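You operate a simulated robot arm through the tools that you are given. There is no shell and no other tool. Be economical: measure what you need, move in short steps, check, and stop when the job is done.

The job below is to be done with a simulated two-armed robot. You get a single attempt, and the scene is never put back.

Task
Twist the red and white wire pair tight on the twister.
Fine: twister drawer; clamp the wires, wind the handle round to its end, clamp off, drawer in.

The check looks at the end state, three seconds after you hand in, the way a careful person would. Anything else that was tipped, shoved, dropped, spilled or broken makes it a failure.

Robot
Two 7-joint arms with two-finger parallel grippers on one trunk, on a base that drives. Base frame: it is fixed to the floor where the robot stands at the start and does not move with it; the origin is under the middle of the robot, x ahead of it, y to its left, z up; the surface under the hand at the start is at about z = 0.85. Units: m, degrees, N and s.
The left shoulder is at the start at [0.05, 0.168, 1.032], the right one opposite. With the tool pointing down near the work surface each hand reaches from about 0.1 to 0.66 m from the robot's upright axis, wherever it stands, measured 20 degrees to its own side. Places, roughly: twister drawer [0.7, -0.2, 0.6]; twister handle [0.6, -0.3, 0.6]; wire clamp lever [0.7, -0.1, 0.6]. Payload 1.57 kg a hand.
The tool frame of a hand sits at the grasp point between the pads (the TCP): z along the fingers, y along the line on which they close. The tips reach 0.03 m beyond it. The gripper opens to 0.08 m. The fingers are 0.017 m wide and 0.012 m thick; the gripper's body (0.04 by 0.082 m) begins 0.08 m behind the TCP.
Orientation is that of the tool frame in the base frame, as a unit quaternion [x, y, z, w]. With the fingers straight down and closing along the base's y, the tool's x points along the base's -x, its y along +y and its z along -z.

Tools
- The arms move only by the tool jog_arm. It takes "left_commands", "right_commands" or both (then of equal length, played together; a hand with none holds still); each is a list of rows, each an object (a shift or turn left out is 0, a gripper value left out holds the last) with "hand": the finger opening in m, from 0 to 0.08; "slide": the shift along the tool's x, y, z in units of 500 mm (1.0 is 500 mm), a list of three; "dr": the turn, a rotation vector about the tool's x, y, z in units of 180 degrees (1.0 is 180 degrees), a list of three. In form: [{"hand": hand, "slide": [dx, dy, dz], "dr": [ax, ay, az]}, ...]. A call has 1 to 12 rows; each row is the pose to reach, as a shift and turn from the pose commanded when the call began, along the tool's axes at that moment. A call with a number of a shift or a turn outside -1 to 1 is refused whole. Rows are played at 5 a second. More than 0.05 m and 8.6 degrees between two rows, or a gripper value outside its range, and nothing of the call is played. Where a pose cannot be reached the arm comes as near as it can. A force on the tool above 90 N (or 10 N above the force at the start of the call, whichever is more), or a blocked arm, ends the call early, and 0.2 s more pass. The fingers move at their own pace (about 0.045 m/s each) and stop on an object; they squeeze with about 40 N. The grip force told is the motor's: it shows also when the fingers shut on nothing. Time passes only in rows, and 0.2 s behind the last, so rows that repeat a pose let the fingers close. It gives the time, the measured TCP pose, the force on the tool (base axes), the opening and the grip force at its end, in the units of the frame above (readings bear some noise), with the torque about the TCP (base axes, N m) and any sound that the robot's microphone picked up.
- Cameras (640 x 400 px; columns grow to the right, rows downward): "scene" is now at [0.1173, -0.0156, 1.2253]; the picture's right is [-0.19, -0.98, 0.00], its down [-0.74, 0.14, -0.66] and it looks along [0.65, -0.12, -0.75] (base axes); focal length 231 px, centre (320, 200). "left" rides on the left gripper at [0.072, 0.007, -0.122] in its tool frame; the picture's right is [-0.09, 1.00, 0.00], its down [-0.84, -0.08, -0.54] and it looks along [-0.54, -0.05, 0.84] (tool axes); focal length 238 px, centre (320, 200). "right" rides on the right gripper at [0.072, -0.007, -0.122] in its tool frame; the picture's right is [0.09, 1.00, 0.00], its down [-0.84, 0.08, -0.54] and it looks along [-0.54, 0.05, 0.84] (tool axes); focal length 238 px, centre (320, 200). There is no depth. A picture from a camera that has moved, and an enlarged one, comes with that camera's place and axes in the base frame and with its lens.
- snapshot(camera): a new picture of that camera. No time passes.
- move_column(by): slides the trunk up (or, below 0, down) by that many m; the arms and the scene camera ride with it, the base frame stays. It gives what a move gives, with no picture.
- roll_base(legs): drives the robot by 1 to 6 legs, each [ahead, left, turn to the left] in m, m and degrees, along the robot's own axes; the way and the turn of a leg run together, so that a leg with both is an arc; at most 1.5 m and 180 degrees a leg. The arms and the cameras ride along, it lands a little off, and it stops where it bumps. It gives what a move gives.
- aim_head(pan, tilt): turns the head with the scene camera to pan (to the left, within 80 degrees either way) and tilt (down, from -29 to 69), counted from straight ahead of the robot. It gives what a move gives.
- enlarge(camera, box): a new picture of the part [left, top, right, bottom] of that camera's present view, enlarged. No time passes.
- finish_job(): hands the job in; it is judged then, once.

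Go step by step. Nothing tells you exact positions but the pictures and the camera data: compare them with the known pose of the tool, close in by small moves and look again before you grip or let go. The budget is 120 turns and 108 pictures, counting those below and the enlarged ones. Unless the task says otherwise, let go and move clear before handing in, and close with one line.

The tools are called after "Call:" as name(argument=value, ...) on one line, values as JSON. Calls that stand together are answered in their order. jog_arm: Moves the arms, as the interface text tells. Its arguments: {"type":"object","properties":{"left_commands":{"type":"array","items":{"type":"object","properties":{"hand":{"type":"number"},"slide":{"type":"array","items":{"type":"number"}},"dr":{"type":"array","items":{"type":"number"}}}}},"right_commands":{"type":"array","items":{"type":"object","properties":{"hand":{"type":"number"},"slide":{"type":"array","items":{"type":"number"}},"dr":{"type":"array","items":{"type":"number"}}}}}},"required":[]} The other tools are called the same way: move_column (by) slides the trunk up or down; roll_base (legs) drives the base; aim_head (pan, tilt) turns the head that bears the scene camera; snapshot (camera) takes a picture; enlarge (camera, box) takes an enlarged picture of a part of a camera's view; finish_job () hands the job in.

At the start:

```text
clock: 0.0
left_position: [0.4723, 0.0338, 1.0133]
left_orientation: [-0.001, 1.0, 0.0, 0.0]
left_wrist_force: [0.2, -0.2, 1.1]
left_ft_torque: [-0.01, -0.03, 0.01]
left_grip_width: 0.0799
left_finger_force: 0.0
right_position: [0.4888, -0.319, 0.9819]
right_orientation: [0.0, 1.0, 0.0, -0.001]
right_wrist_force: [-0.7, 0.3, -0.2]
right_ft_torque: [0.0, 0.02, -0.01]
right_grip_width: 0.0801
right_finger_force: 0.1
trunk travel left (down, up): [-0.2, 0.243]
robot x, y, heading: [-0.0008, 0.0024, 0.1]
head pan, tilt: [-10.7, 48.9]
```

scene: 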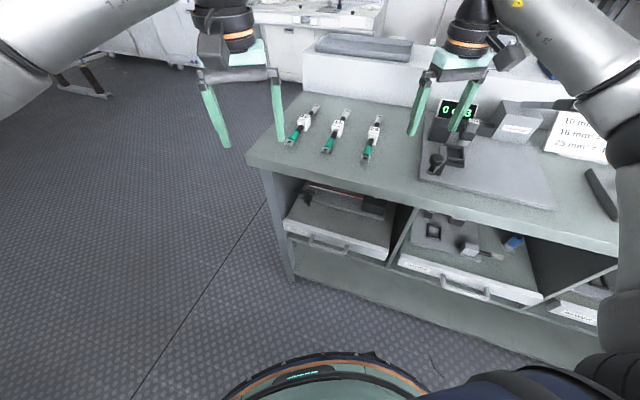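
right: 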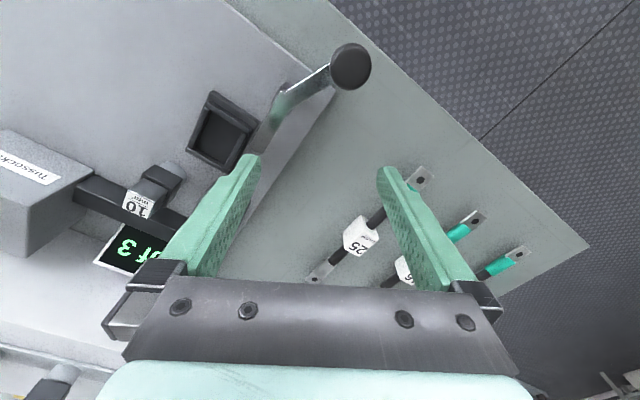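
left: 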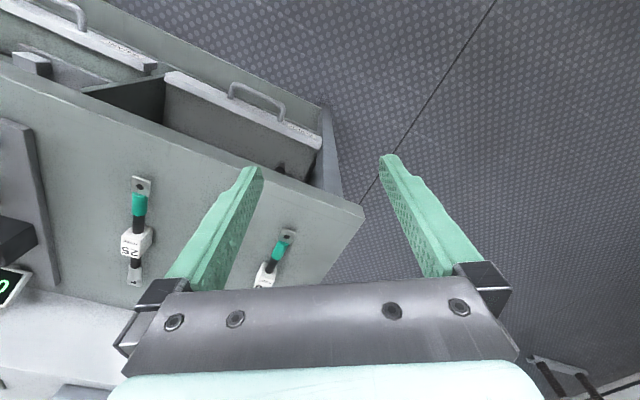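

I see a bench with crimping gear on top and several drawers underneath; the middle one probably holds the twister. I'll look closer.

Call:
enlarge(camera="scene", box=[380, 190, 560, 310])

Call:
enlarge(camera="scene", box=[260, 170, 640, 380])

```text
3.33 times, centred on (470, 250) of scene
camera zoom: at [0.1173, -0.0156, 1.2253], right [-0.19, -0.98, 0.0], down [-0.74, 0.14, -0.66], along [0.65, -0.12, -0.75], focal length 770 px, centre (-180, 33)
```

zoom: 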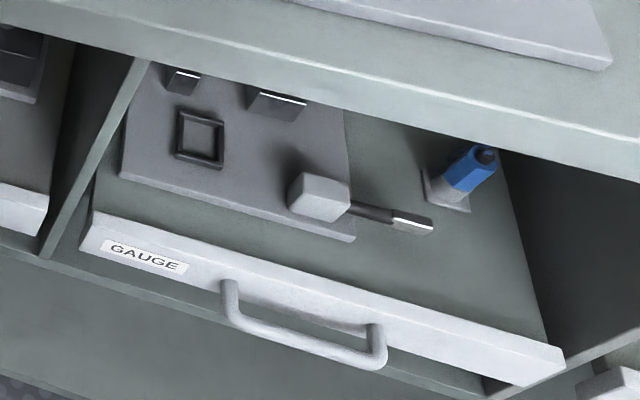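

```text
1.68 times, centred on (450, 275) of scene
camera zoom: at [0.1173, -0.0156, 1.2253], right [-0.19, -0.98, 0.0], down [-0.74, 0.14, -0.66], along [0.65, -0.12, -0.75], focal length 389 px, centre (101, 74)
```

zoom: 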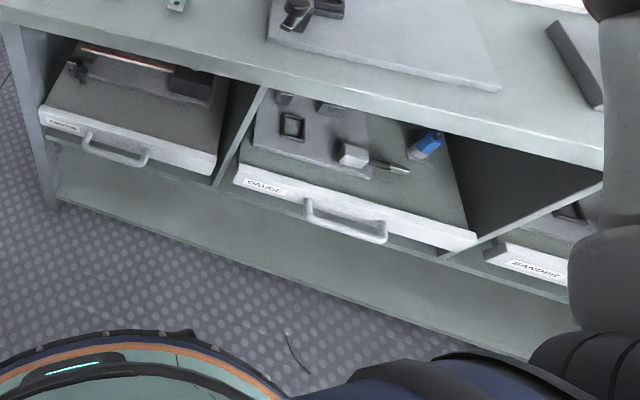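

The left drawer shows a red and white pair, so that is the likely twister drawer. I'll zoom in on it.

Call:
enlarge(camera="scene", box=[270, 170, 414, 260])

Call:
enlarge(camera="left", box=[80, 40, 400, 240])

```text
4.44 times, centred on (342, 215) of scene
camera zoom: at [0.1173, -0.0156, 1.2253], right [-0.19, -0.98, 0.0], down [-0.74, 0.14, -0.66], along [0.65, -0.12, -0.75], focal length 1026 px, centre (222, 133)
```

zoom: 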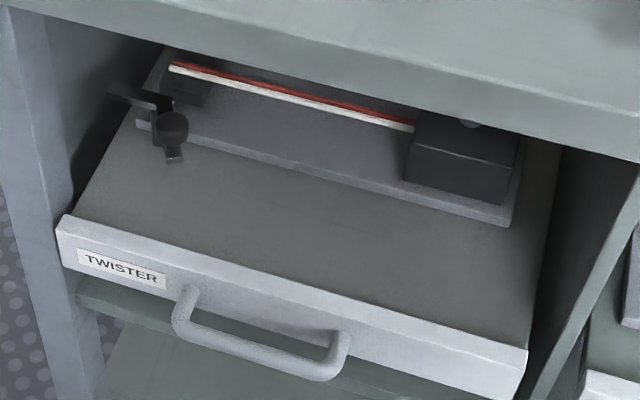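

```text
2.00 times, centred on (240, 140) of left
camera zoom: at [0.4014, 0.0396, 1.1344], right [0.09, 1.0, 0.0], down [0.84, -0.08, 0.54], along [0.54, -0.05, -0.84], focal length 477 px, centre (480, 320)
```

zoom: 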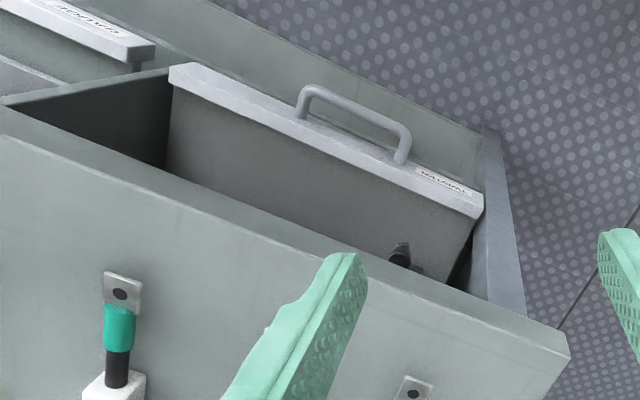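

The twister drawer is the left one, slightly open. The bench front is turned about 29° relative to me. I'll raise the trunk, back away, and turn square to it.

Call:
move_column(by=0.12)

Call:
roll_base(legs=[[-0.2, 0.25, 0], [0, 0, -29]])

Call:
aim_head(pan=0, tilt=45)

Call:
snapshot(camera="scene")

```text
clock: 1.5
left_position: [0.4737, 0.0347, 1.1333]
left_orientation: [-0.002, 1.0, 0.0, 0.001]
left_wrist_force: [-0.4, 0.9, 0.2]
left_ft_torque: [-0.01, -0.01, -0.03]
left_grip_width: 0.0796
left_finger_force: 0.0
right_position: [0.4885, -0.3198, 1.1024]
right_orientation: [-0.001, 1.0, 0.0, 0.0]
right_wrist_force: [0.0, -0.3, -0.6]
right_ft_torque: [-0.03, 0.01, -0.04]
right_grip_width: 0.0798
right_finger_force: 0.1
trunk travel left (down, up): [-0.32, 0.123]
robot x, y, heading: [-0.0016, 0.0029, 0.2]
head pan, tilt: [-10.7, 48.9]
```

```text
clock: 5.7
left_position: [0.2318, 0.049, 1.133]
left_orientation: [0.251, 0.968, 0.0, 0.0]
left_wrist_force: [-0.2, 1.2, 0.7]
left_ft_torque: [0.01, -0.03, 0.05]
left_grip_width: 0.0801
left_finger_force: 0.0
right_position: [0.0726, -0.2669, 1.1015]
right_orientation: [0.253, 0.967, 0.0, 0.0]
right_wrist_force: [0.6, 0.0, 0.0]
right_ft_torque: [-0.04, -0.02, 0.01]
right_grip_width: 0.0798
right_finger_force: 0.0
trunk travel left (down, up): [-0.32, 0.123]
robot x, y, heading: [-0.1977, 0.2478, -29.3]
head pan, tilt: [-10.7, 48.9]
```

```text
clock: 6.5
left_position: [0.2316, 0.0501, 1.1332]
left_orientation: [0.251, 0.968, 0.0, 0.001]
left_wrist_force: [-0.4, -0.2, 0.5]
left_ft_torque: [0.03, 0.0, -0.04]
left_grip_width: 0.0803
left_finger_force: 0.1
right_position: [0.0731, -0.2676, 1.1018]
right_orientation: [0.252, 0.968, 0.0, 0.0]
right_wrist_force: [0.3, -0.5, 0.4]
right_ft_torque: [0.02, -0.01, -0.04]
right_grip_width: 0.0799
right_finger_force: 0.1
trunk travel left (down, up): [-0.32, 0.123]
robot x, y, heading: [-0.1993, 0.2483, -28.9]
head pan, tilt: [0.0, 45.0]
```

```text
100 pictures are left
camera scene: at [-0.0921, 0.1899, 1.3506], right [-0.49, -0.87, 0.0], down [-0.62, 0.34, -0.71], along [0.62, -0.34, -0.71], focal length 231 px, centre (320, 200)
```

scene: 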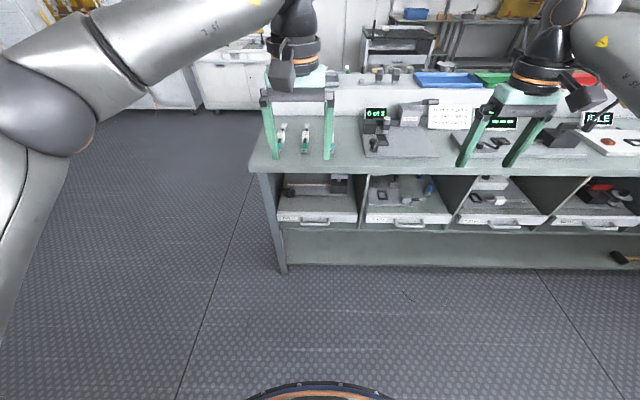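

The bench is now square ahead, with its edge about 0.77 m away. I'll lower the trunk so I can see into the drawer and reach it.

Call:
move_column(by=-0.3)

Call:
aim_head(pan=0, tilt=35)

Call:
snapshot(camera="scene")

```text
clock: 9.5
left_position: [0.2314, 0.0483, 0.8333]
left_orientation: [0.252, 0.968, 0.001, -0.001]
left_wrist_force: [0.3, 0.2, 0.6]
left_ft_torque: [-0.03, 0.0, -0.01]
left_grip_width: 0.0802
left_finger_force: 0.0
right_position: [0.0727, -0.2678, 0.8022]
right_orientation: [0.251, 0.968, 0.0, 0.0]
right_wrist_force: [0.2, -0.6, 0.2]
right_ft_torque: [-0.01, 0.0, 0.02]
right_grip_width: 0.0799
right_finger_force: 0.0
trunk travel left (down, up): [-0.02, 0.423]
robot x, y, heading: [-0.1968, 0.2525, -29.1]
head pan, tilt: [0.0, 45.0]
```

```text
clock: 10.2
left_position: [0.2317, 0.0485, 0.8325]
left_orientation: [0.251, 0.968, 0.0, 0.0]
left_wrist_force: [0.4, 0.1, -0.5]
left_ft_torque: [0.01, 0.01, 0.04]
left_grip_width: 0.0801
left_finger_force: 0.1
right_position: [0.0728, -0.2673, 0.8019]
right_orientation: [0.252, 0.968, -0.001, 0.0]
right_wrist_force: [0.4, 1.0, -0.3]
right_ft_torque: [0.02, -0.03, -0.02]
right_grip_width: 0.0798
right_finger_force: 0.1
trunk travel left (down, up): [-0.02, 0.423]
robot x, y, heading: [-0.1996, 0.2549, -29.1]
head pan, tilt: [0.0, 35.0]
```

```text
99 pictures are left
camera scene: at [-0.0862, 0.1866, 1.0654], right [-0.49, -0.87, 0.0], down [-0.5, 0.28, -0.82], along [0.72, -0.4, -0.57], focal length 231 px, centre (320, 200)
```

scene: 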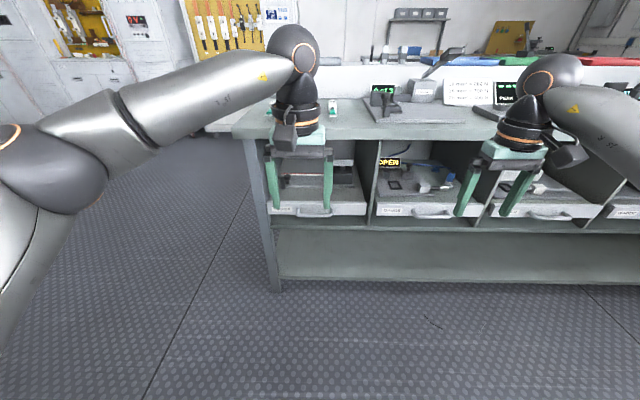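

Call:
enlarge(camera="scene", box=[250, 120, 394, 240])

Call:
snapshot(camera="left")

```text
3.33 times, centred on (322, 180) of scene
camera zoom: at [-0.0862, 0.1866, 1.0654], right [-0.49, -0.87, 0.0], down [-0.5, 0.28, -0.82], along [0.72, -0.4, -0.57], focal length 770 px, centre (313, 267)
```

zoom: 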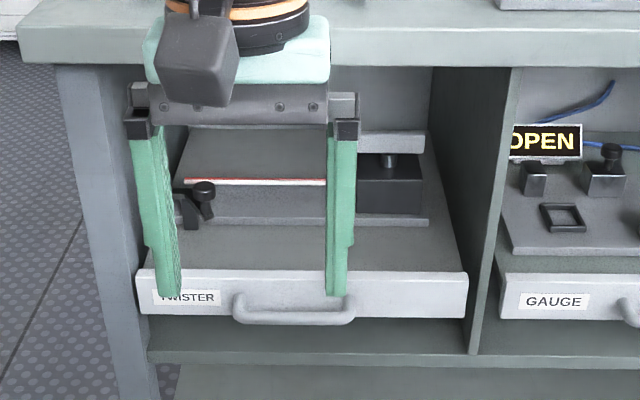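

```text
97 pictures are left
camera left: at [0.1716, 0.0892, 0.9544], right [0.56, 0.83, 0.0], down [0.69, -0.47, 0.54], along [0.45, -0.31, -0.84], focal length 238 px, centre (320, 200)
```

left: 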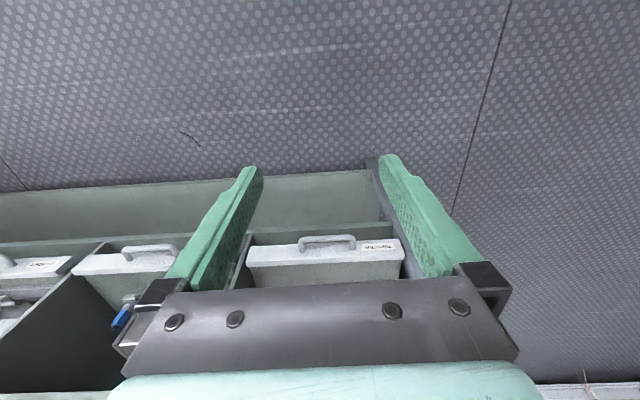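

The drawer handle bar is about 0.755 m ahead at z ≈ 0.564, running sideways. I'll turn the left hand so its fingers close across that bar, then tilt it.

Call:
jog_arm(left_commands=[{"dr": [0, 0, 0.0455]}, {"dr": [0, 0, 0.091]}, {"dr": [0, 0, 0.1364]}, {"dr": [0, 0, 0.1818]}, {"dr": [0, 0, 0.2273]}, {"dr": [0, 0, 0.2727]}, {"dr": [0, 0, 0.3182]}, {"dr": [0, 0, 0.3636]}, {"dr": [0, 0, 0.4091]}, {"dr": [0, 0, 0.4545]}, {"dr": [0, 0, 0.5]}])

Call:
jog_arm(left_commands=[{"dr": [-0.042, 0, 0], "slide": [0, 0, 0.05]}, {"dr": [-0.084, 0, 0], "slide": [0, 0, 0.1]}, {"dr": [-0.125, 0, 0], "slide": [0, 0, 0.15]}, {"dr": [-0.167, 0, 0], "slide": [0, 0, 0.2]}, {"dr": [-0.209, 0, 0], "slide": [0, 0, 0.25]}, {"dr": [-0.25, 0, 0], "slide": [0, 0, 0.3]}, {"dr": [-0.25, 0, 0], "slide": [0, 0.08, 0.35]}])

Call:
snapshot(camera="left")

Call:
snapshot(camera="scene")

```text
clock: 12.6
left_position: [0.0939, 0.1008, 0.8115]
left_orientation: [0.86, 0.511, -0.001, 0.003]
left_wrist_force: [0.4, 0.3, 0.8]
left_ft_torque: [-0.02, -0.01, 0.0]
left_grip_width: 0.08
left_finger_force: 0.1
left hand out of reach, approached as far as the arm can: row 8, 9, 10, 11
right_position: [0.0728, -0.2659, 0.8011]
right_orientation: [0.252, 0.968, 0.0, -0.001]
right_wrist_force: [-0.1, -0.1, 0.3]
right_ft_torque: [-0.01, 0.02, -0.02]
right_grip_width: 0.0799
right_finger_force: 0.0
trunk travel left (down, up): [-0.02, 0.423]
robot x, y, heading: [-0.199, 0.25, -29.3]
head pan, tilt: [0.0, 35.0]
```

```text
clock: 14.2
left_position: [0.1296, 0.0785, 0.6342]
left_orientation: [0.796, 0.468, 0.193, 0.332]
left_wrist_force: [0.0, 0.3, 0.2]
left_ft_torque: [-0.02, -0.02, 0.0]
left_grip_width: 0.0801
left_finger_force: 0.0
right_position: [0.0737, -0.2676, 0.8018]
right_orientation: [0.253, 0.968, -0.001, 0.0]
right_wrist_force: [-0.1, 0.1, -0.5]
right_ft_torque: [-0.02, -0.05, 0.01]
right_grip_width: 0.0799
right_finger_force: 0.1
trunk travel left (down, up): [-0.02, 0.423]
robot x, y, heading: [-0.2003, 0.2487, -29.0]
head pan, tilt: [0.0, 35.0]
```

```text
96 pictures are left
camera left: at [0.0929, 0.1807, 0.7247], right [0.57, -0.42, 0.71], down [-0.79, -0.52, 0.33], along [0.23, -0.74, -0.63], focal length 238 px, centre (320, 200)
```

left: 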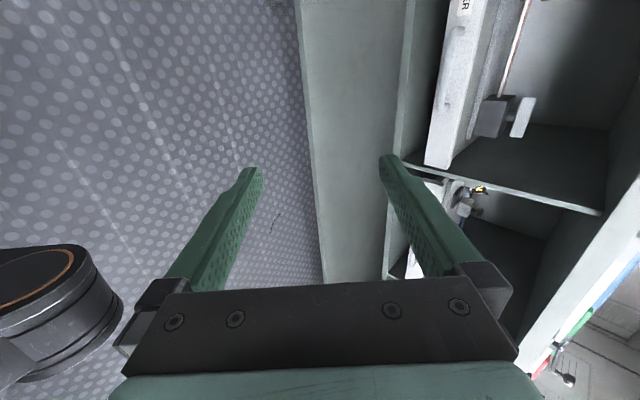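

```text
95 pictures are left
camera scene: at [-0.0862, 0.1866, 1.0655], right [-0.49, -0.87, 0.0], down [-0.5, 0.28, -0.82], along [0.72, -0.4, -0.57], focal length 231 px, centre (320, 200)
```

scene: 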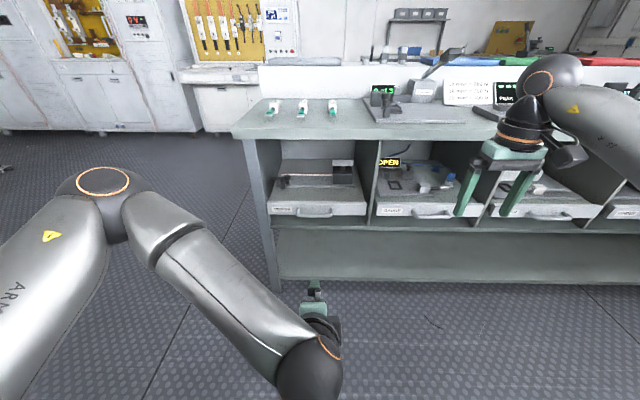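

The hand is oriented now (tilted 45°, camera to the left). I'll drive forward 0.13 m and bring the open fingers in front of the handle.

Call:
roll_base(legs=[[0.13, 0, 0]])

Call:
jog_arm(left_commands=[{"slide": [0, 0.05, 0.05]}, {"slide": [0, 0.1, 0.1]}, {"slide": [0, 0.15, 0.15]}, {"slide": [0, 0.2, 0.2]}])

Call:
snapshot(camera="left")

Call:
snapshot(camera="scene")

```text
clock: 15.5
left_position: [0.2419, 0.0149, 0.6341]
left_orientation: [0.797, 0.468, 0.193, 0.33]
left_wrist_force: [-0.9, -0.4, -0.5]
left_ft_torque: [0.01, -0.01, -0.03]
left_grip_width: 0.0797
left_finger_force: 0.1
right_position: [0.1835, -0.3295, 0.802]
right_orientation: [0.252, 0.968, 0.0, -0.001]
right_wrist_force: [-0.5, -0.6, 0.2]
right_ft_torque: [0.0, -0.01, -0.03]
right_grip_width: 0.0801
right_finger_force: 0.1
trunk travel left (down, up): [-0.02, 0.423]
robot x, y, heading: [-0.0849, 0.1885, -29.6]
head pan, tilt: [0.0, 35.0]
```

```text
clock: 16.5
left_position: [0.3674, -0.0511, 0.6353]
left_orientation: [0.797, 0.467, 0.193, 0.33]
left_wrist_force: [0.3, 0.4, 0.2]
left_ft_torque: [-0.02, 0.03, 0.0]
left_grip_width: 0.0801
left_finger_force: 0.1
right_position: [0.1843, -0.3294, 0.8032]
right_orientation: [0.252, 0.968, 0.0, 0.0]
right_wrist_force: [0.1, 0.3, -0.1]
right_ft_torque: [0.0, -0.02, -0.03]
right_grip_width: 0.0799
right_finger_force: 0.1
trunk travel left (down, up): [-0.02, 0.423]
robot x, y, heading: [-0.0818, 0.1879, -29.4]
head pan, tilt: [0.0, 35.0]
```

```text
94 pictures are left
camera left: at [0.3307, 0.0499, 0.7261], right [0.57, -0.42, 0.7], down [-0.79, -0.52, 0.33], along [0.22, -0.74, -0.63], focal length 238 px, centre (320, 200)
```

left: 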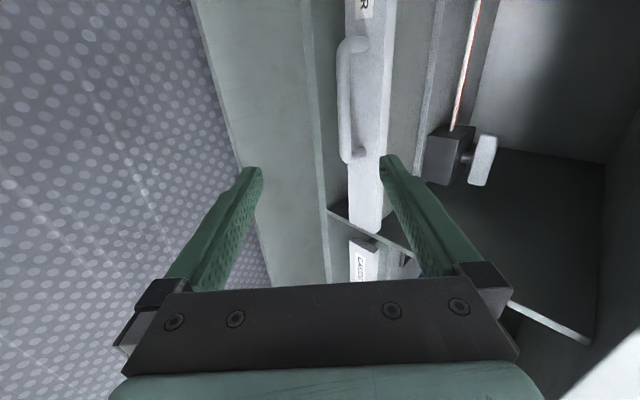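

```text
93 pictures are left
camera scene: at [0.0264, 0.1235, 1.0655], right [-0.49, -0.87, 0.0], down [-0.5, 0.28, -0.82], along [0.71, -0.4, -0.57], focal length 231 px, centre (320, 200)
```

scene: 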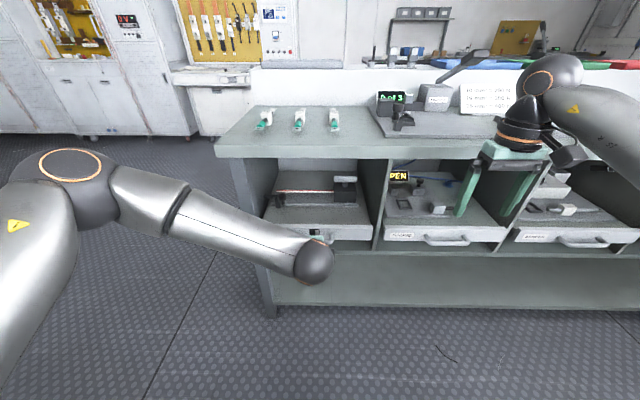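

The handle bar spans roughly (0.503,-0.047) to (0.450,-0.129) at z ≈ 0.564. I'll line up with its middle and narrow the fingers, stopping short to check.

Call:
jog_arm(left_commands=[{"slide": [0.037, 0.058, 0], "hand": 0.04}, {"slide": [0.037, 0.058, 0.08], "hand": 0.04}, {"slide": [0.037, 0.058, 0.15], "hand": 0.04}])

Call:
snapshot(camera="left")

Call:
snapshot(camera="right")

```text
clock: 17.3
left_position: [0.4399, -0.0713, 0.6026]
left_orientation: [0.797, 0.467, 0.194, 0.33]
left_wrist_force: [0.8, 0.0, 0.8]
left_ft_torque: [0.02, 0.01, 0.02]
left_grip_width: 0.04
left_finger_force: 0.1
right_position: [0.1859, -0.3296, 0.8018]
right_orientation: [0.252, 0.968, 0.001, 0.0]
right_wrist_force: [0.1, -1.2, 0.1]
right_ft_torque: [-0.02, -0.01, 0.0]
right_grip_width: 0.0801
right_finger_force: 0.1
trunk travel left (down, up): [-0.02, 0.423]
robot x, y, heading: [-0.0861, 0.1884, -29.1]
head pan, tilt: [0.0, 35.0]
```

```text
92 pictures are left
camera left: at [0.4037, 0.0306, 0.6932], right [0.57, -0.42, 0.7], down [-0.79, -0.52, 0.33], along [0.23, -0.74, -0.63], focal length 238 px, centre (320, 200)
```

left: 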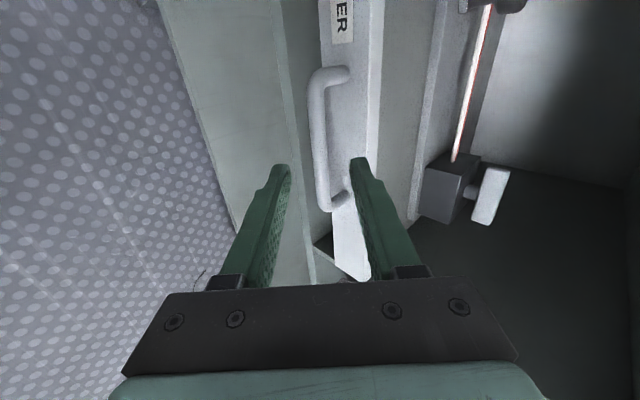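

```text
91 pictures are left
camera right: at [0.1178, -0.3013, 0.9243], right [0.41, 0.91, 0.0], down [0.77, -0.34, 0.54], along [0.5, -0.22, -0.84], focal length 238 px, centre (320, 200)
```

right: 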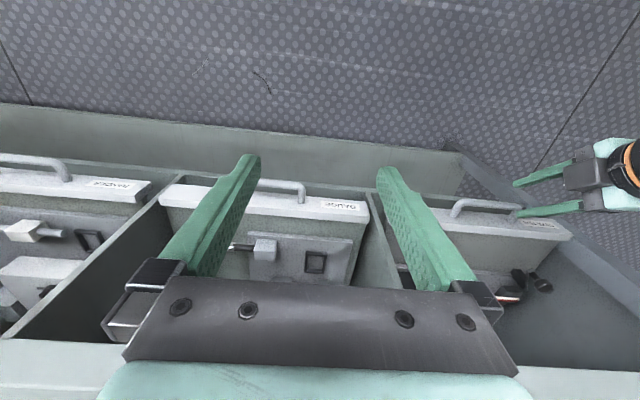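

Aligned with the bar between the fingers. I'll advance and close.

Call:
jog_arm(left_commands=[{"slide": [0.014, 0.003, 0.05], "hand": 0.04}, {"slide": [0.014, 0.003, 0.09], "hand": 0.04}])

Call:
snapshot(camera="left")

```text
clock: 17.9
left_position: [0.4705, -0.0835, 0.5721]
left_orientation: [0.797, 0.467, 0.194, 0.331]
left_wrist_force: [-0.3, 0.4, 0.1]
left_ft_torque: [0.01, 0.01, 0.0]
left_grip_width: 0.0403
left_finger_force: 0.0
right_position: [0.1838, -0.3297, 0.8024]
right_orientation: [0.252, 0.968, -0.001, 0.0]
right_wrist_force: [-0.1, -0.5, -0.6]
right_ft_torque: [0.0, -0.03, 0.01]
right_grip_width: 0.0801
right_finger_force: 0.0
trunk travel left (down, up): [-0.02, 0.423]
robot x, y, heading: [-0.0837, 0.1872, -29.2]
head pan, tilt: [0.0, 35.0]
```

```text
90 pictures are left
camera left: at [0.4345, 0.0192, 0.663], right [0.57, -0.42, 0.7], down [-0.79, -0.52, 0.33], along [0.23, -0.74, -0.63], focal length 238 px, centre (320, 200)
```

left: 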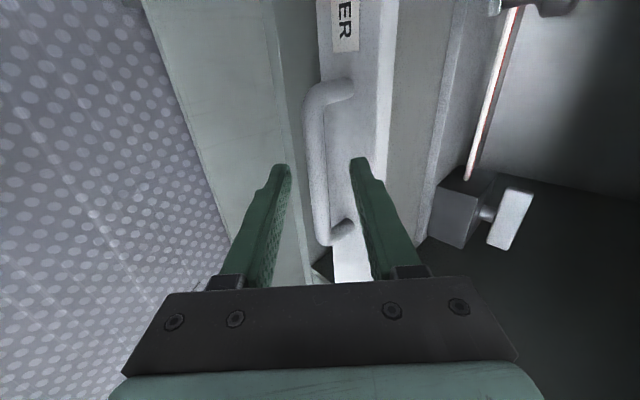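

Call:
jog_arm(left_commands=[{"slide": [0, 0, 0.024], "hand": 0.04}, {"slide": [0, 0, 0.024], "hand": 0.0}, {"slide": [0, 0, 0.024], "hand": 0.0}, {"slide": [0, 0, 0.024], "hand": 0.0}])

Call:
snapshot(camera="left")

```text
clock: 18.9
left_position: [0.4761, -0.0863, 0.5625]
left_orientation: [0.797, 0.467, 0.193, 0.329]
left_wrist_force: [-4.2, 3.7, -3.8]
left_ft_torque: [0.25, 0.01, -0.33]
left_grip_width: 0.014
left_finger_force: 25.4
right_position: [0.1836, -0.3292, 0.8028]
right_orientation: [0.253, 0.968, 0.0, 0.0]
right_wrist_force: [0.3, 0.4, -0.1]
right_ft_torque: [0.01, -0.02, -0.03]
right_grip_width: 0.08
right_finger_force: 0.1
trunk travel left (down, up): [-0.02, 0.423]
robot x, y, heading: [-0.087, 0.1867, -29.0]
head pan, tilt: [0.0, 35.0]
```

```text
89 pictures are left
camera left: at [0.4408, 0.0153, 0.653], right [0.57, -0.43, 0.7], down [-0.79, -0.52, 0.33], along [0.22, -0.74, -0.63], focal length 238 px, centre (320, 200)
```

left: 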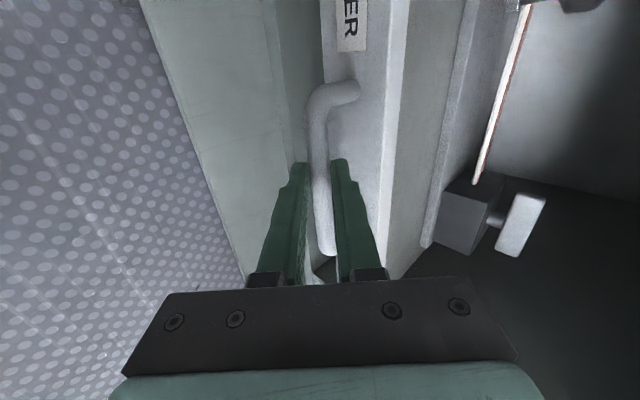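

The bar is gripped (0.014 m). I'll pull the drawer out toward me.

Call:
jog_arm(left_commands=[{"slide": [0, -0.035, -0.035]}, {"slide": [0, -0.07, -0.07]}, {"slide": [0, -0.105, -0.105]}, {"slide": [0, -0.14, -0.14]}])

Call:
snapshot(camera="scene")

```text
clock: 19.9
left_position: [0.3924, -0.0384, 0.5616]
left_orientation: [0.795, 0.47, 0.197, 0.33]
left_wrist_force: [11.7, 8.0, -3.2]
left_ft_torque: [0.31, -0.23, -0.38]
left_grip_width: 0.0137
left_finger_force: 29.9
right_position: [0.1854, -0.329, 0.8025]
right_orientation: [0.252, 0.968, 0.0, 0.0]
right_wrist_force: [0.3, 0.2, -0.4]
right_ft_torque: [-0.01, -0.04, 0.01]
right_grip_width: 0.0799
right_finger_force: 0.0
trunk travel left (down, up): [-0.02, 0.423]
robot x, y, heading: [-0.0862, 0.1898, -29.3]
head pan, tilt: [0.0, 35.0]
```

```text
88 pictures are left
camera scene: at [0.0271, 0.1239, 1.0655], right [-0.49, -0.87, 0.0], down [-0.5, 0.28, -0.82], along [0.71, -0.4, -0.57], focal length 231 px, centre (320, 200)
```

scene: 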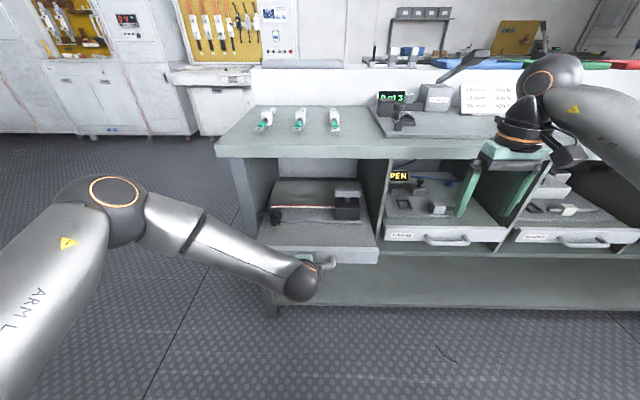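

The drawer slides along freely. I'll keep pulling.

Call:
jog_arm(left_commands=[{"slide": [0, -0.035, -0.035]}, {"slide": [0, -0.07, -0.07]}, {"slide": [0, -0.105, -0.105]}, {"slide": [0, -0.14, -0.14]}])

Call:
snapshot(camera="scene")

```text
clock: 20.9
left_position: [0.3074, 0.0115, 0.5623]
left_orientation: [0.795, 0.469, 0.199, 0.328]
left_wrist_force: [18.1, 21.8, 0.8]
left_ft_torque: [0.55, -0.39, -0.08]
left_grip_width: 0.0137
left_finger_force: 30.1
right_position: [0.1852, -0.3295, 0.8041]
right_orientation: [0.252, 0.968, -0.001, 0.0]
right_wrist_force: [-1.3, -0.5, 0.9]
right_ft_torque: [0.0, -0.03, -0.01]
right_grip_width: 0.0801
right_finger_force: 0.0
trunk travel left (down, up): [-0.02, 0.423]
robot x, y, heading: [-0.0898, 0.1875, -29.2]
head pan, tilt: [0.0, 35.0]
```

```text
87 pictures are left
camera scene: at [0.027, 0.1243, 1.0656], right [-0.49, -0.87, 0.0], down [-0.5, 0.28, -0.82], along [0.71, -0.4, -0.57], focal length 231 px, centre (320, 200)
```

scene: 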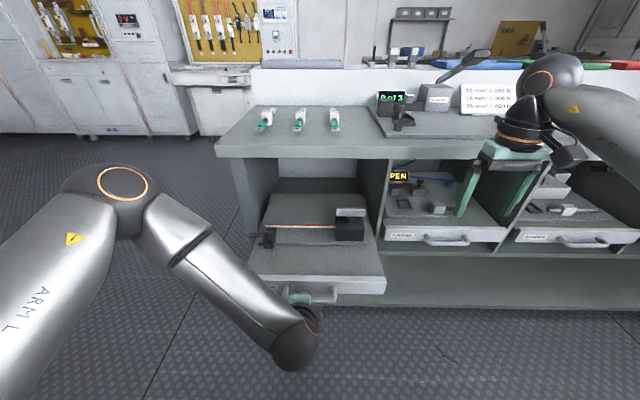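

Lateral load is building, so I'll ease left slightly and pull a bit more.

Call:
jog_arm(left_commands=[{"slide": [0.012, -0.02, -0.02]}, {"slide": [0.016, -0.05, -0.05]}, {"slide": [0.02, -0.08, -0.08]}, {"slide": [0.022, -0.1, -0.1]}])

Call:
snapshot(camera="scene")

Call:
enlarge(camera="scene", box=[230, 150, 410, 320])

```text
clock: 21.9
left_position: [0.245, 0.0485, 0.5633]
left_orientation: [0.799, 0.465, 0.188, 0.332]
left_wrist_force: [-6.3, -21.3, -1.2]
left_ft_torque: [0.08, -0.17, -0.49]
left_grip_width: 0.0138
left_finger_force: 30.2
right_position: [0.1832, -0.3299, 0.8022]
right_orientation: [0.254, 0.967, 0.001, 0.001]
right_wrist_force: [0.5, -0.4, 0.1]
right_ft_torque: [-0.02, 0.01, -0.02]
right_grip_width: 0.0803
right_finger_force: 0.0
trunk travel left (down, up): [-0.02, 0.423]
robot x, y, heading: [-0.084, 0.1882, -29.1]
head pan, tilt: [0.0, 35.0]
```

```text
86 pictures are left
camera scene: at [0.026, 0.1223, 1.0655], right [-0.49, -0.87, 0.0], down [-0.5, 0.28, -0.82], along [0.71, -0.4, -0.57], focal length 231 px, centre (320, 200)
```

scene: 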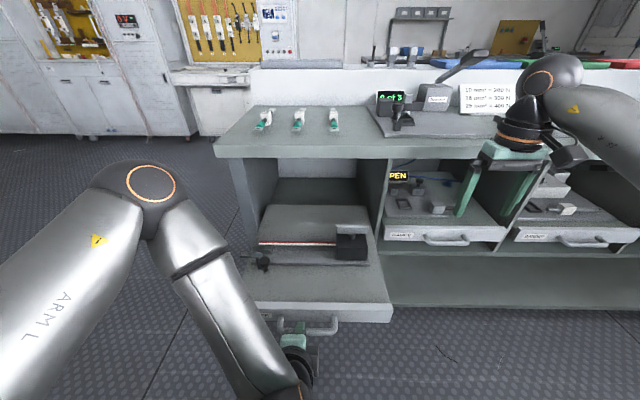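

```text
2.35 times, centred on (320, 235) of scene
camera zoom: at [0.026, 0.1223, 1.0655], right [-0.49, -0.87, 0.0], down [-0.5, 0.28, -0.82], along [0.71, -0.4, -0.57], focal length 543 px, centre (320, 118)
```

zoom: 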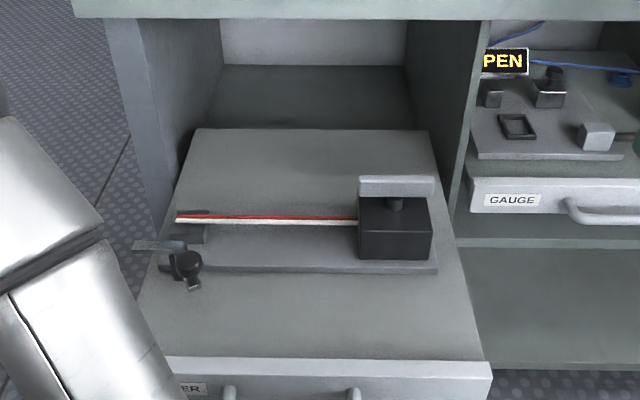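

The drawer is out about 0.27 m and clear of the tabletop. I'll release the handle and back off.

Call:
jog_arm(left_commands=[{"hand": 0.04}, {"hand": 0.04}, {"slide": [0, 0, -0.05], "hand": 0.04}, {"slide": [0, 0, -0.12], "hand": 0.04}, {"slide": [0, 0, -0.16], "hand": 0.04}])

Call:
snapshot(camera="left")

Call:
snapshot(camera="right")

```text
clock: 23.1
left_position: [0.2235, 0.0823, 0.618]
left_orientation: [0.777, 0.485, 0.222, 0.335]
left_wrist_force: [-1.0, 0.2, -0.3]
left_ft_torque: [0.01, 0.01, 0.0]
left_grip_width: 0.04
left_finger_force: 0.1
right_position: [0.1845, -0.3292, 0.8019]
right_orientation: [0.252, 0.968, 0.001, 0.0]
right_wrist_force: [0.0, 0.1, -0.2]
right_ft_torque: [0.05, 0.02, -0.01]
right_grip_width: 0.08
right_finger_force: 0.0
trunk travel left (down, up): [-0.02, 0.423]
robot x, y, heading: [-0.0846, 0.1863, -29.4]
head pan, tilt: [0.0, 35.0]
```

```text
84 pictures are left
camera left: at [0.1768, 0.1805, 0.7062], right [0.56, -0.39, 0.73], down [-0.77, -0.56, 0.3], along [0.3, -0.73, -0.62], focal length 238 px, centre (320, 200)
```

left: 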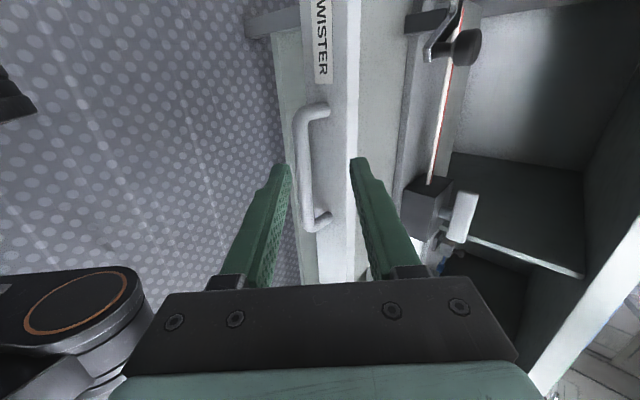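

```text
83 pictures are left
camera right: at [0.1179, -0.3013, 0.9242], right [0.41, 0.91, 0.0], down [0.77, -0.34, 0.54], along [0.5, -0.22, -0.84], focal length 238 px, centre (320, 200)
```

right: 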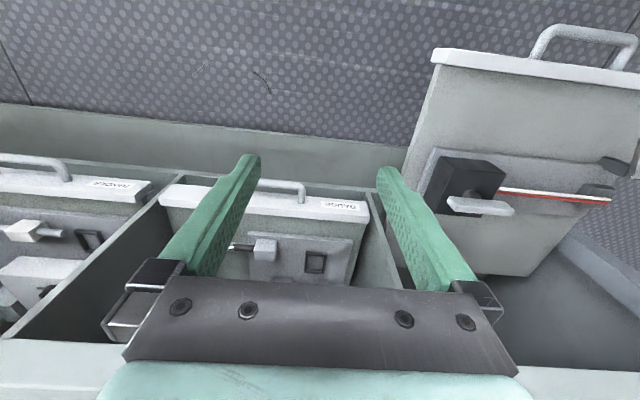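

The handle is a bar on a vertical post atop the black box at right; the clamp lever is at left. I'll move the right hand over for a closer look at both, and swing the left hand back to fingers-down.

Call:
jog_arm(right_commands=[{"slide": [0, 0.09, 0]}, {"slide": [0, 0.18, 0]}, {"slide": [0, 0.26, 0]}, {"slide": [0, 0.34, 0]}])

Call:
snapshot(camera="right")

Call:
enlarge(camera="scene", box=[240, 210, 330, 280])

```text
clock: 24.1
left_position: [0.2209, 0.0797, 0.6177]
left_orientation: [0.777, 0.487, 0.217, 0.335]
left_wrist_force: [0.5, -0.3, 0.7]
left_ft_torque: [-0.03, -0.01, 0.04]
left_grip_width: 0.04
left_finger_force: 0.1
right_position: [0.2694, -0.1809, 0.8026]
right_orientation: [0.253, 0.968, 0.0, 0.0]
right_wrist_force: [0.2, -0.7, -0.4]
right_ft_torque: [0.02, 0.02, 0.01]
right_grip_width: 0.0801
right_finger_force: 0.0
trunk travel left (down, up): [-0.02, 0.423]
robot x, y, heading: [-0.0881, 0.1867, -29.2]
head pan, tilt: [0.0, 35.0]
```

```text
82 pictures are left
camera right: at [0.2024, -0.1521, 0.925], right [0.41, 0.91, 0.0], down [0.77, -0.34, 0.54], along [0.5, -0.22, -0.84], focal length 238 px, centre (320, 200)
```

right: 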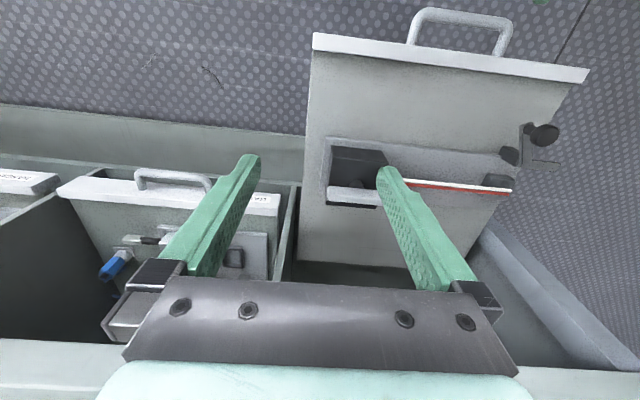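

```text
5.71 times, centred on (285, 245) of scene
camera zoom: at [0.0264, 0.1234, 1.0655], right [-0.49, -0.87, 0.0], down [-0.5, 0.28, -0.82], along [0.71, -0.4, -0.57], focal length 1319 px, centre (520, -57)
```

zoom: 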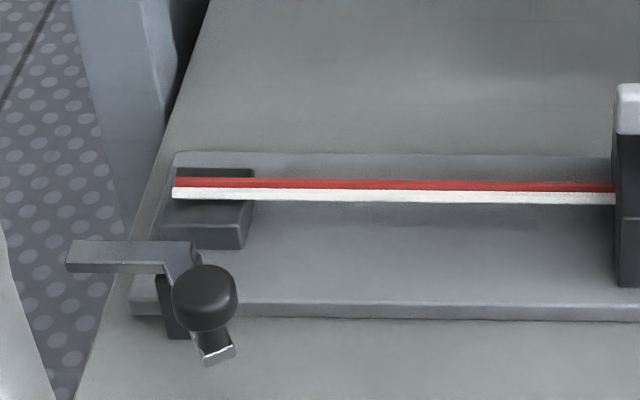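

Call:
enlarge(camera="right", box=[470, 100, 590, 210])

Call:
enlarge(camera="right", box=[310, 110, 430, 230])

Call:
enlarge(camera="left", box=[380, 0, 520, 90])

```text
3.64 times, centred on (530, 155) of right
camera zoom: at [0.2024, -0.1521, 0.925], right [0.41, 0.91, 0.0], down [0.77, -0.34, 0.54], along [0.5, -0.22, -0.84], focal length 867 px, centre (-444, 364)
```

zoom: 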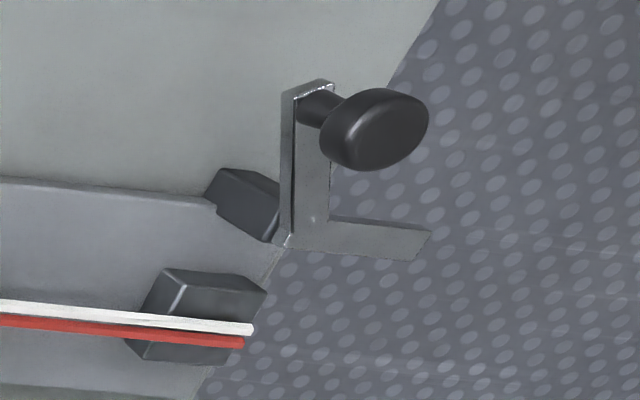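

```text
3.33 times, centred on (370, 170) of right
camera zoom: at [0.2024, -0.1521, 0.925], right [0.41, 0.91, 0.0], down [0.77, -0.34, 0.54], along [0.5, -0.22, -0.84], focal length 794 px, centre (153, 300)
```

zoom: 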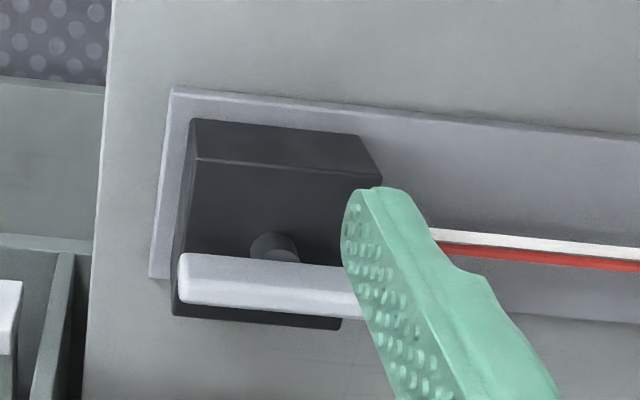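

```text
4.44 times, centred on (450, 45) of left
camera zoom: at [0.1759, 0.1798, 0.7064], right [0.57, -0.38, 0.73], down [-0.77, -0.56, 0.3], along [0.29, -0.73, -0.62], focal length 1059 px, centre (-258, 889)
```

zoom: 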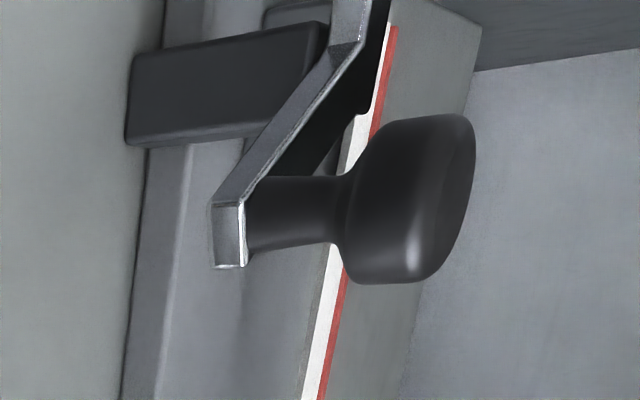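

I read the clamp as an L-shaped plate on a vertical pivot near (0.447, 0.052), with an upright knob at about (0.405, 0.059, 0.636). Swinging the knob clockwise, from the front to the left, puts the jaw over the wires. First I'll raise the left hand and turn it fingers-down.

Call:
jog_arm(left_commands=[{"dr": [0.042, 0, 0], "slide": [0.02, 0.03, -0.03]}, {"dr": [0.084, 0, 0], "slide": [0.04, 0.06, -0.06]}, {"dr": [0.125, 0, 0], "slide": [0.06, 0.09, -0.09]}, {"dr": [0.167, 0, 0], "slide": [0.08, 0.12, -0.12]}, {"dr": [0.209, 0, 0], "slide": [0.1, 0.15, -0.15]}, {"dr": [0.25, 0, 0], "slide": [0.1, 0.18, -0.18]}])

Call:
jog_arm(left_commands=[{"dr": [0, 0, -0.0455]}, {"dr": [0, 0, -0.091]}, {"dr": [0, 0, -0.1364]}, {"dr": [0, 0, -0.1818]}, {"dr": [0, 0, -0.2273]}, {"dr": [0, 0, -0.2727]}, {"dr": [0, 0, -0.3182]}, {"dr": [0, 0, -0.3636]}, {"dr": [0, 0, -0.4091]}, {"dr": [0, 0, -0.4545]}, {"dr": [0, 0, -0.5]}])

Call:
snapshot(camera="left")

```text
clock: 25.5
left_position: [0.225, 0.1268, 0.7468]
left_orientation: [0.862, 0.506, -0.001, -0.001]
left_wrist_force: [-0.5, -0.7, -0.6]
left_ft_torque: [0.0, -0.03, -0.02]
left_grip_width: 0.0399
left_finger_force: 0.1
right_position: [0.2696, -0.1813, 0.803]
right_orientation: [0.253, 0.968, 0.001, 0.0]
right_wrist_force: [0.5, 0.6, -0.5]
right_ft_torque: [-0.04, 0.04, 0.0]
right_grip_width: 0.0799
right_finger_force: 0.2
trunk travel left (down, up): [-0.02, 0.423]
robot x, y, heading: [-0.087, 0.1862, -29.1]
head pan, tilt: [0.0, 35.0]
```

```text
clock: 27.9
left_position: [0.2233, 0.1238, 0.7463]
left_orientation: [0.25, 0.968, 0.0, 0.0]
left_wrist_force: [-0.1, -0.1, 0.3]
left_ft_torque: [-0.01, 0.01, 0.01]
left_grip_width: 0.0402
left_finger_force: 0.0
right_position: [0.2693, -0.1815, 0.8028]
right_orientation: [0.252, 0.968, 0.0, 0.0]
right_wrist_force: [0.1, 0.5, -0.3]
right_ft_torque: [-0.03, 0.01, -0.02]
right_grip_width: 0.08
right_finger_force: 0.1
trunk travel left (down, up): [-0.02, 0.423]
robot x, y, heading: [-0.086, 0.1879, -29.2]
head pan, tilt: [0.0, 35.0]
```

```text
77 pictures are left
camera left: at [0.1637, 0.1645, 0.868], right [0.56, 0.83, 0.0], down [0.69, -0.47, 0.54], along [0.45, -0.31, -0.84], focal length 238 px, centre (320, 200)
```

left: 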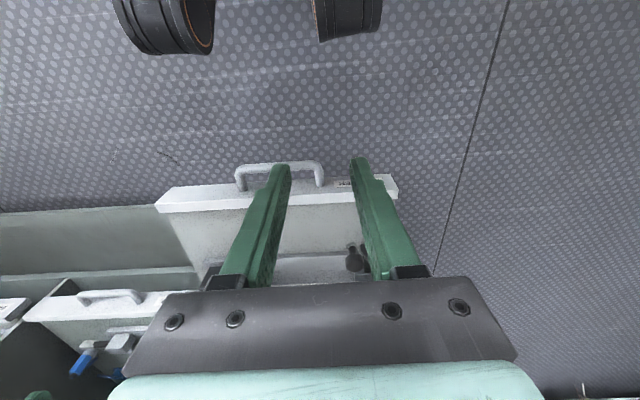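

Moving the left hand above the knob to check alignment.

Call:
jog_arm(left_commands=[{"slide": [-0.09, 0.015, 0], "hand": 0.06}, {"slide": [-0.18, 0.03, 0.02], "hand": 0.06}, {"slide": [-0.27, 0.045, 0.03], "hand": 0.06}, {"slide": [-0.36, 0.06, 0.04], "hand": 0.06}, {"slide": [-0.381, 0.0626, 0.05], "hand": 0.06}])

Call:
snapshot(camera="left")

Call:
enlarge(camera="scene", box=[230, 150, 410, 320])

```text
clock: 29.1
left_position: [0.407, 0.0584, 0.7214]
left_orientation: [0.251, 0.968, 0.001, 0.0]
left_wrist_force: [0.6, 0.9, 0.9]
left_ft_torque: [0.01, 0.02, -0.03]
left_grip_width: 0.0599
left_finger_force: 0.1
right_position: [0.2695, -0.1816, 0.8024]
right_orientation: [0.252, 0.968, 0.0, 0.001]
right_wrist_force: [-0.2, -0.4, 0.6]
right_ft_torque: [0.0, -0.02, 0.0]
right_grip_width: 0.0801
right_finger_force: 0.1
trunk travel left (down, up): [-0.02, 0.423]
robot x, y, heading: [-0.0874, 0.188, -29.1]
head pan, tilt: [0.0, 35.0]
```

```text
76 pictures are left
camera left: at [0.3471, 0.0999, 0.8427], right [0.57, 0.82, 0.0], down [0.69, -0.48, 0.54], along [0.45, -0.31, -0.84], focal length 238 px, centre (320, 200)
```

left: 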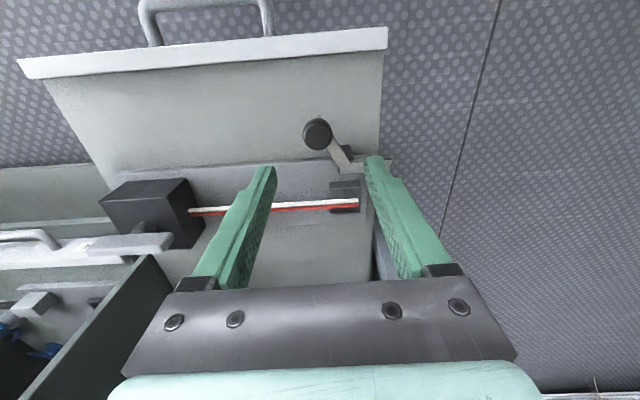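

```text
2.35 times, centred on (320, 235) of scene
camera zoom: at [0.0264, 0.1235, 1.0655], right [-0.49, -0.87, 0.0], down [-0.5, 0.28, -0.82], along [0.71, -0.4, -0.57], focal length 543 px, centre (320, 118)
```

zoom: 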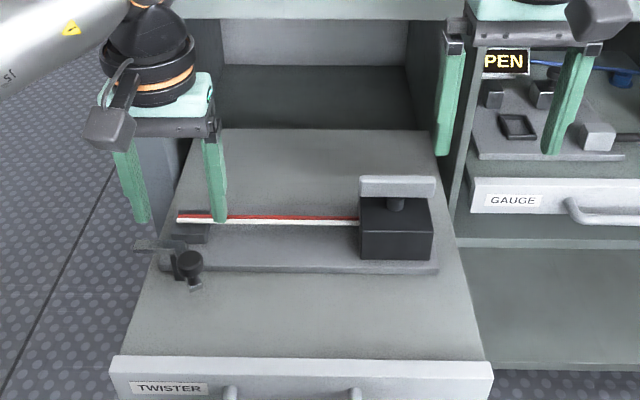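

Call:
enlarge(camera="left", box=[280, 100, 400, 220])

```text
3.33 times, centred on (340, 160) of left
camera zoom: at [0.3471, 0.0999, 0.8427], right [0.57, 0.82, 0.0], down [0.69, -0.48, 0.54], along [0.45, -0.31, -0.84], focal length 794 px, centre (253, 333)
```

zoom: 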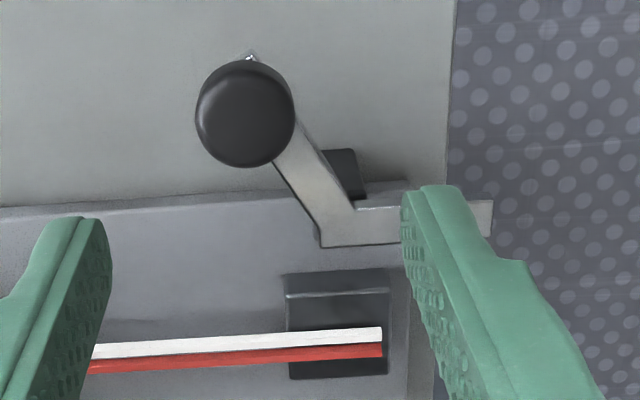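

The geometry is clear now: knob at about (0.401, 0.061), pivot near (0.446, 0.065). I'll lower the open fingers around the knob.

Call:
jog_arm(left_commands=[{"slide": [0.013, 0, 0.05], "hand": 0.06}, {"slide": [0.013, 0, 0.1], "hand": 0.06}, {"slide": [0.013, 0, 0.147], "hand": 0.06}])

Call:
snapshot(camera="left")

Call:
enlarge(camera="scene", box=[240, 200, 330, 270])

```text
clock: 29.9
left_position: [0.3991, 0.064, 0.649]
left_orientation: [0.252, 0.968, 0.0, 0.0]
left_wrist_force: [0.6, 0.7, -0.4]
left_ft_torque: [0.02, -0.01, 0.03]
left_grip_width: 0.0599
left_finger_force: 0.0
right_position: [0.2691, -0.1818, 0.8026]
right_orientation: [0.253, 0.968, 0.0, 0.0]
right_wrist_force: [0.1, -0.1, -0.1]
right_ft_torque: [-0.02, -0.02, 0.01]
right_grip_width: 0.08
right_finger_force: 0.1
trunk travel left (down, up): [-0.02, 0.423]
robot x, y, heading: [-0.0871, 0.1903, -29.1]
head pan, tilt: [0.0, 35.0]
```

```text
73 pictures are left
camera left: at [0.341, 0.1031, 0.7699], right [0.57, 0.82, 0.0], down [0.69, -0.48, 0.54], along [0.45, -0.31, -0.84], focal length 238 px, centre (320, 200)
```

left: 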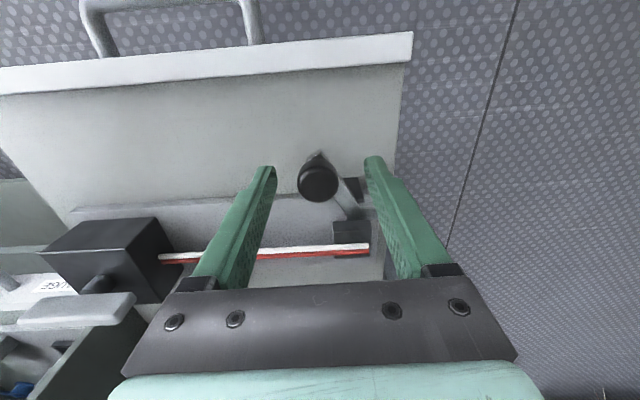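

```text
5.71 times, centred on (285, 235) of scene
camera zoom: at [0.0264, 0.1235, 1.0655], right [-0.49, -0.87, 0.0], down [-0.5, 0.28, -0.82], along [0.71, -0.4, -0.57], focal length 1319 px, centre (520, 0)
```

zoom: 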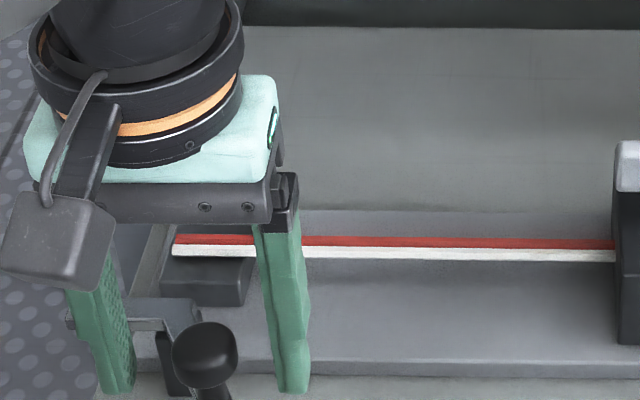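

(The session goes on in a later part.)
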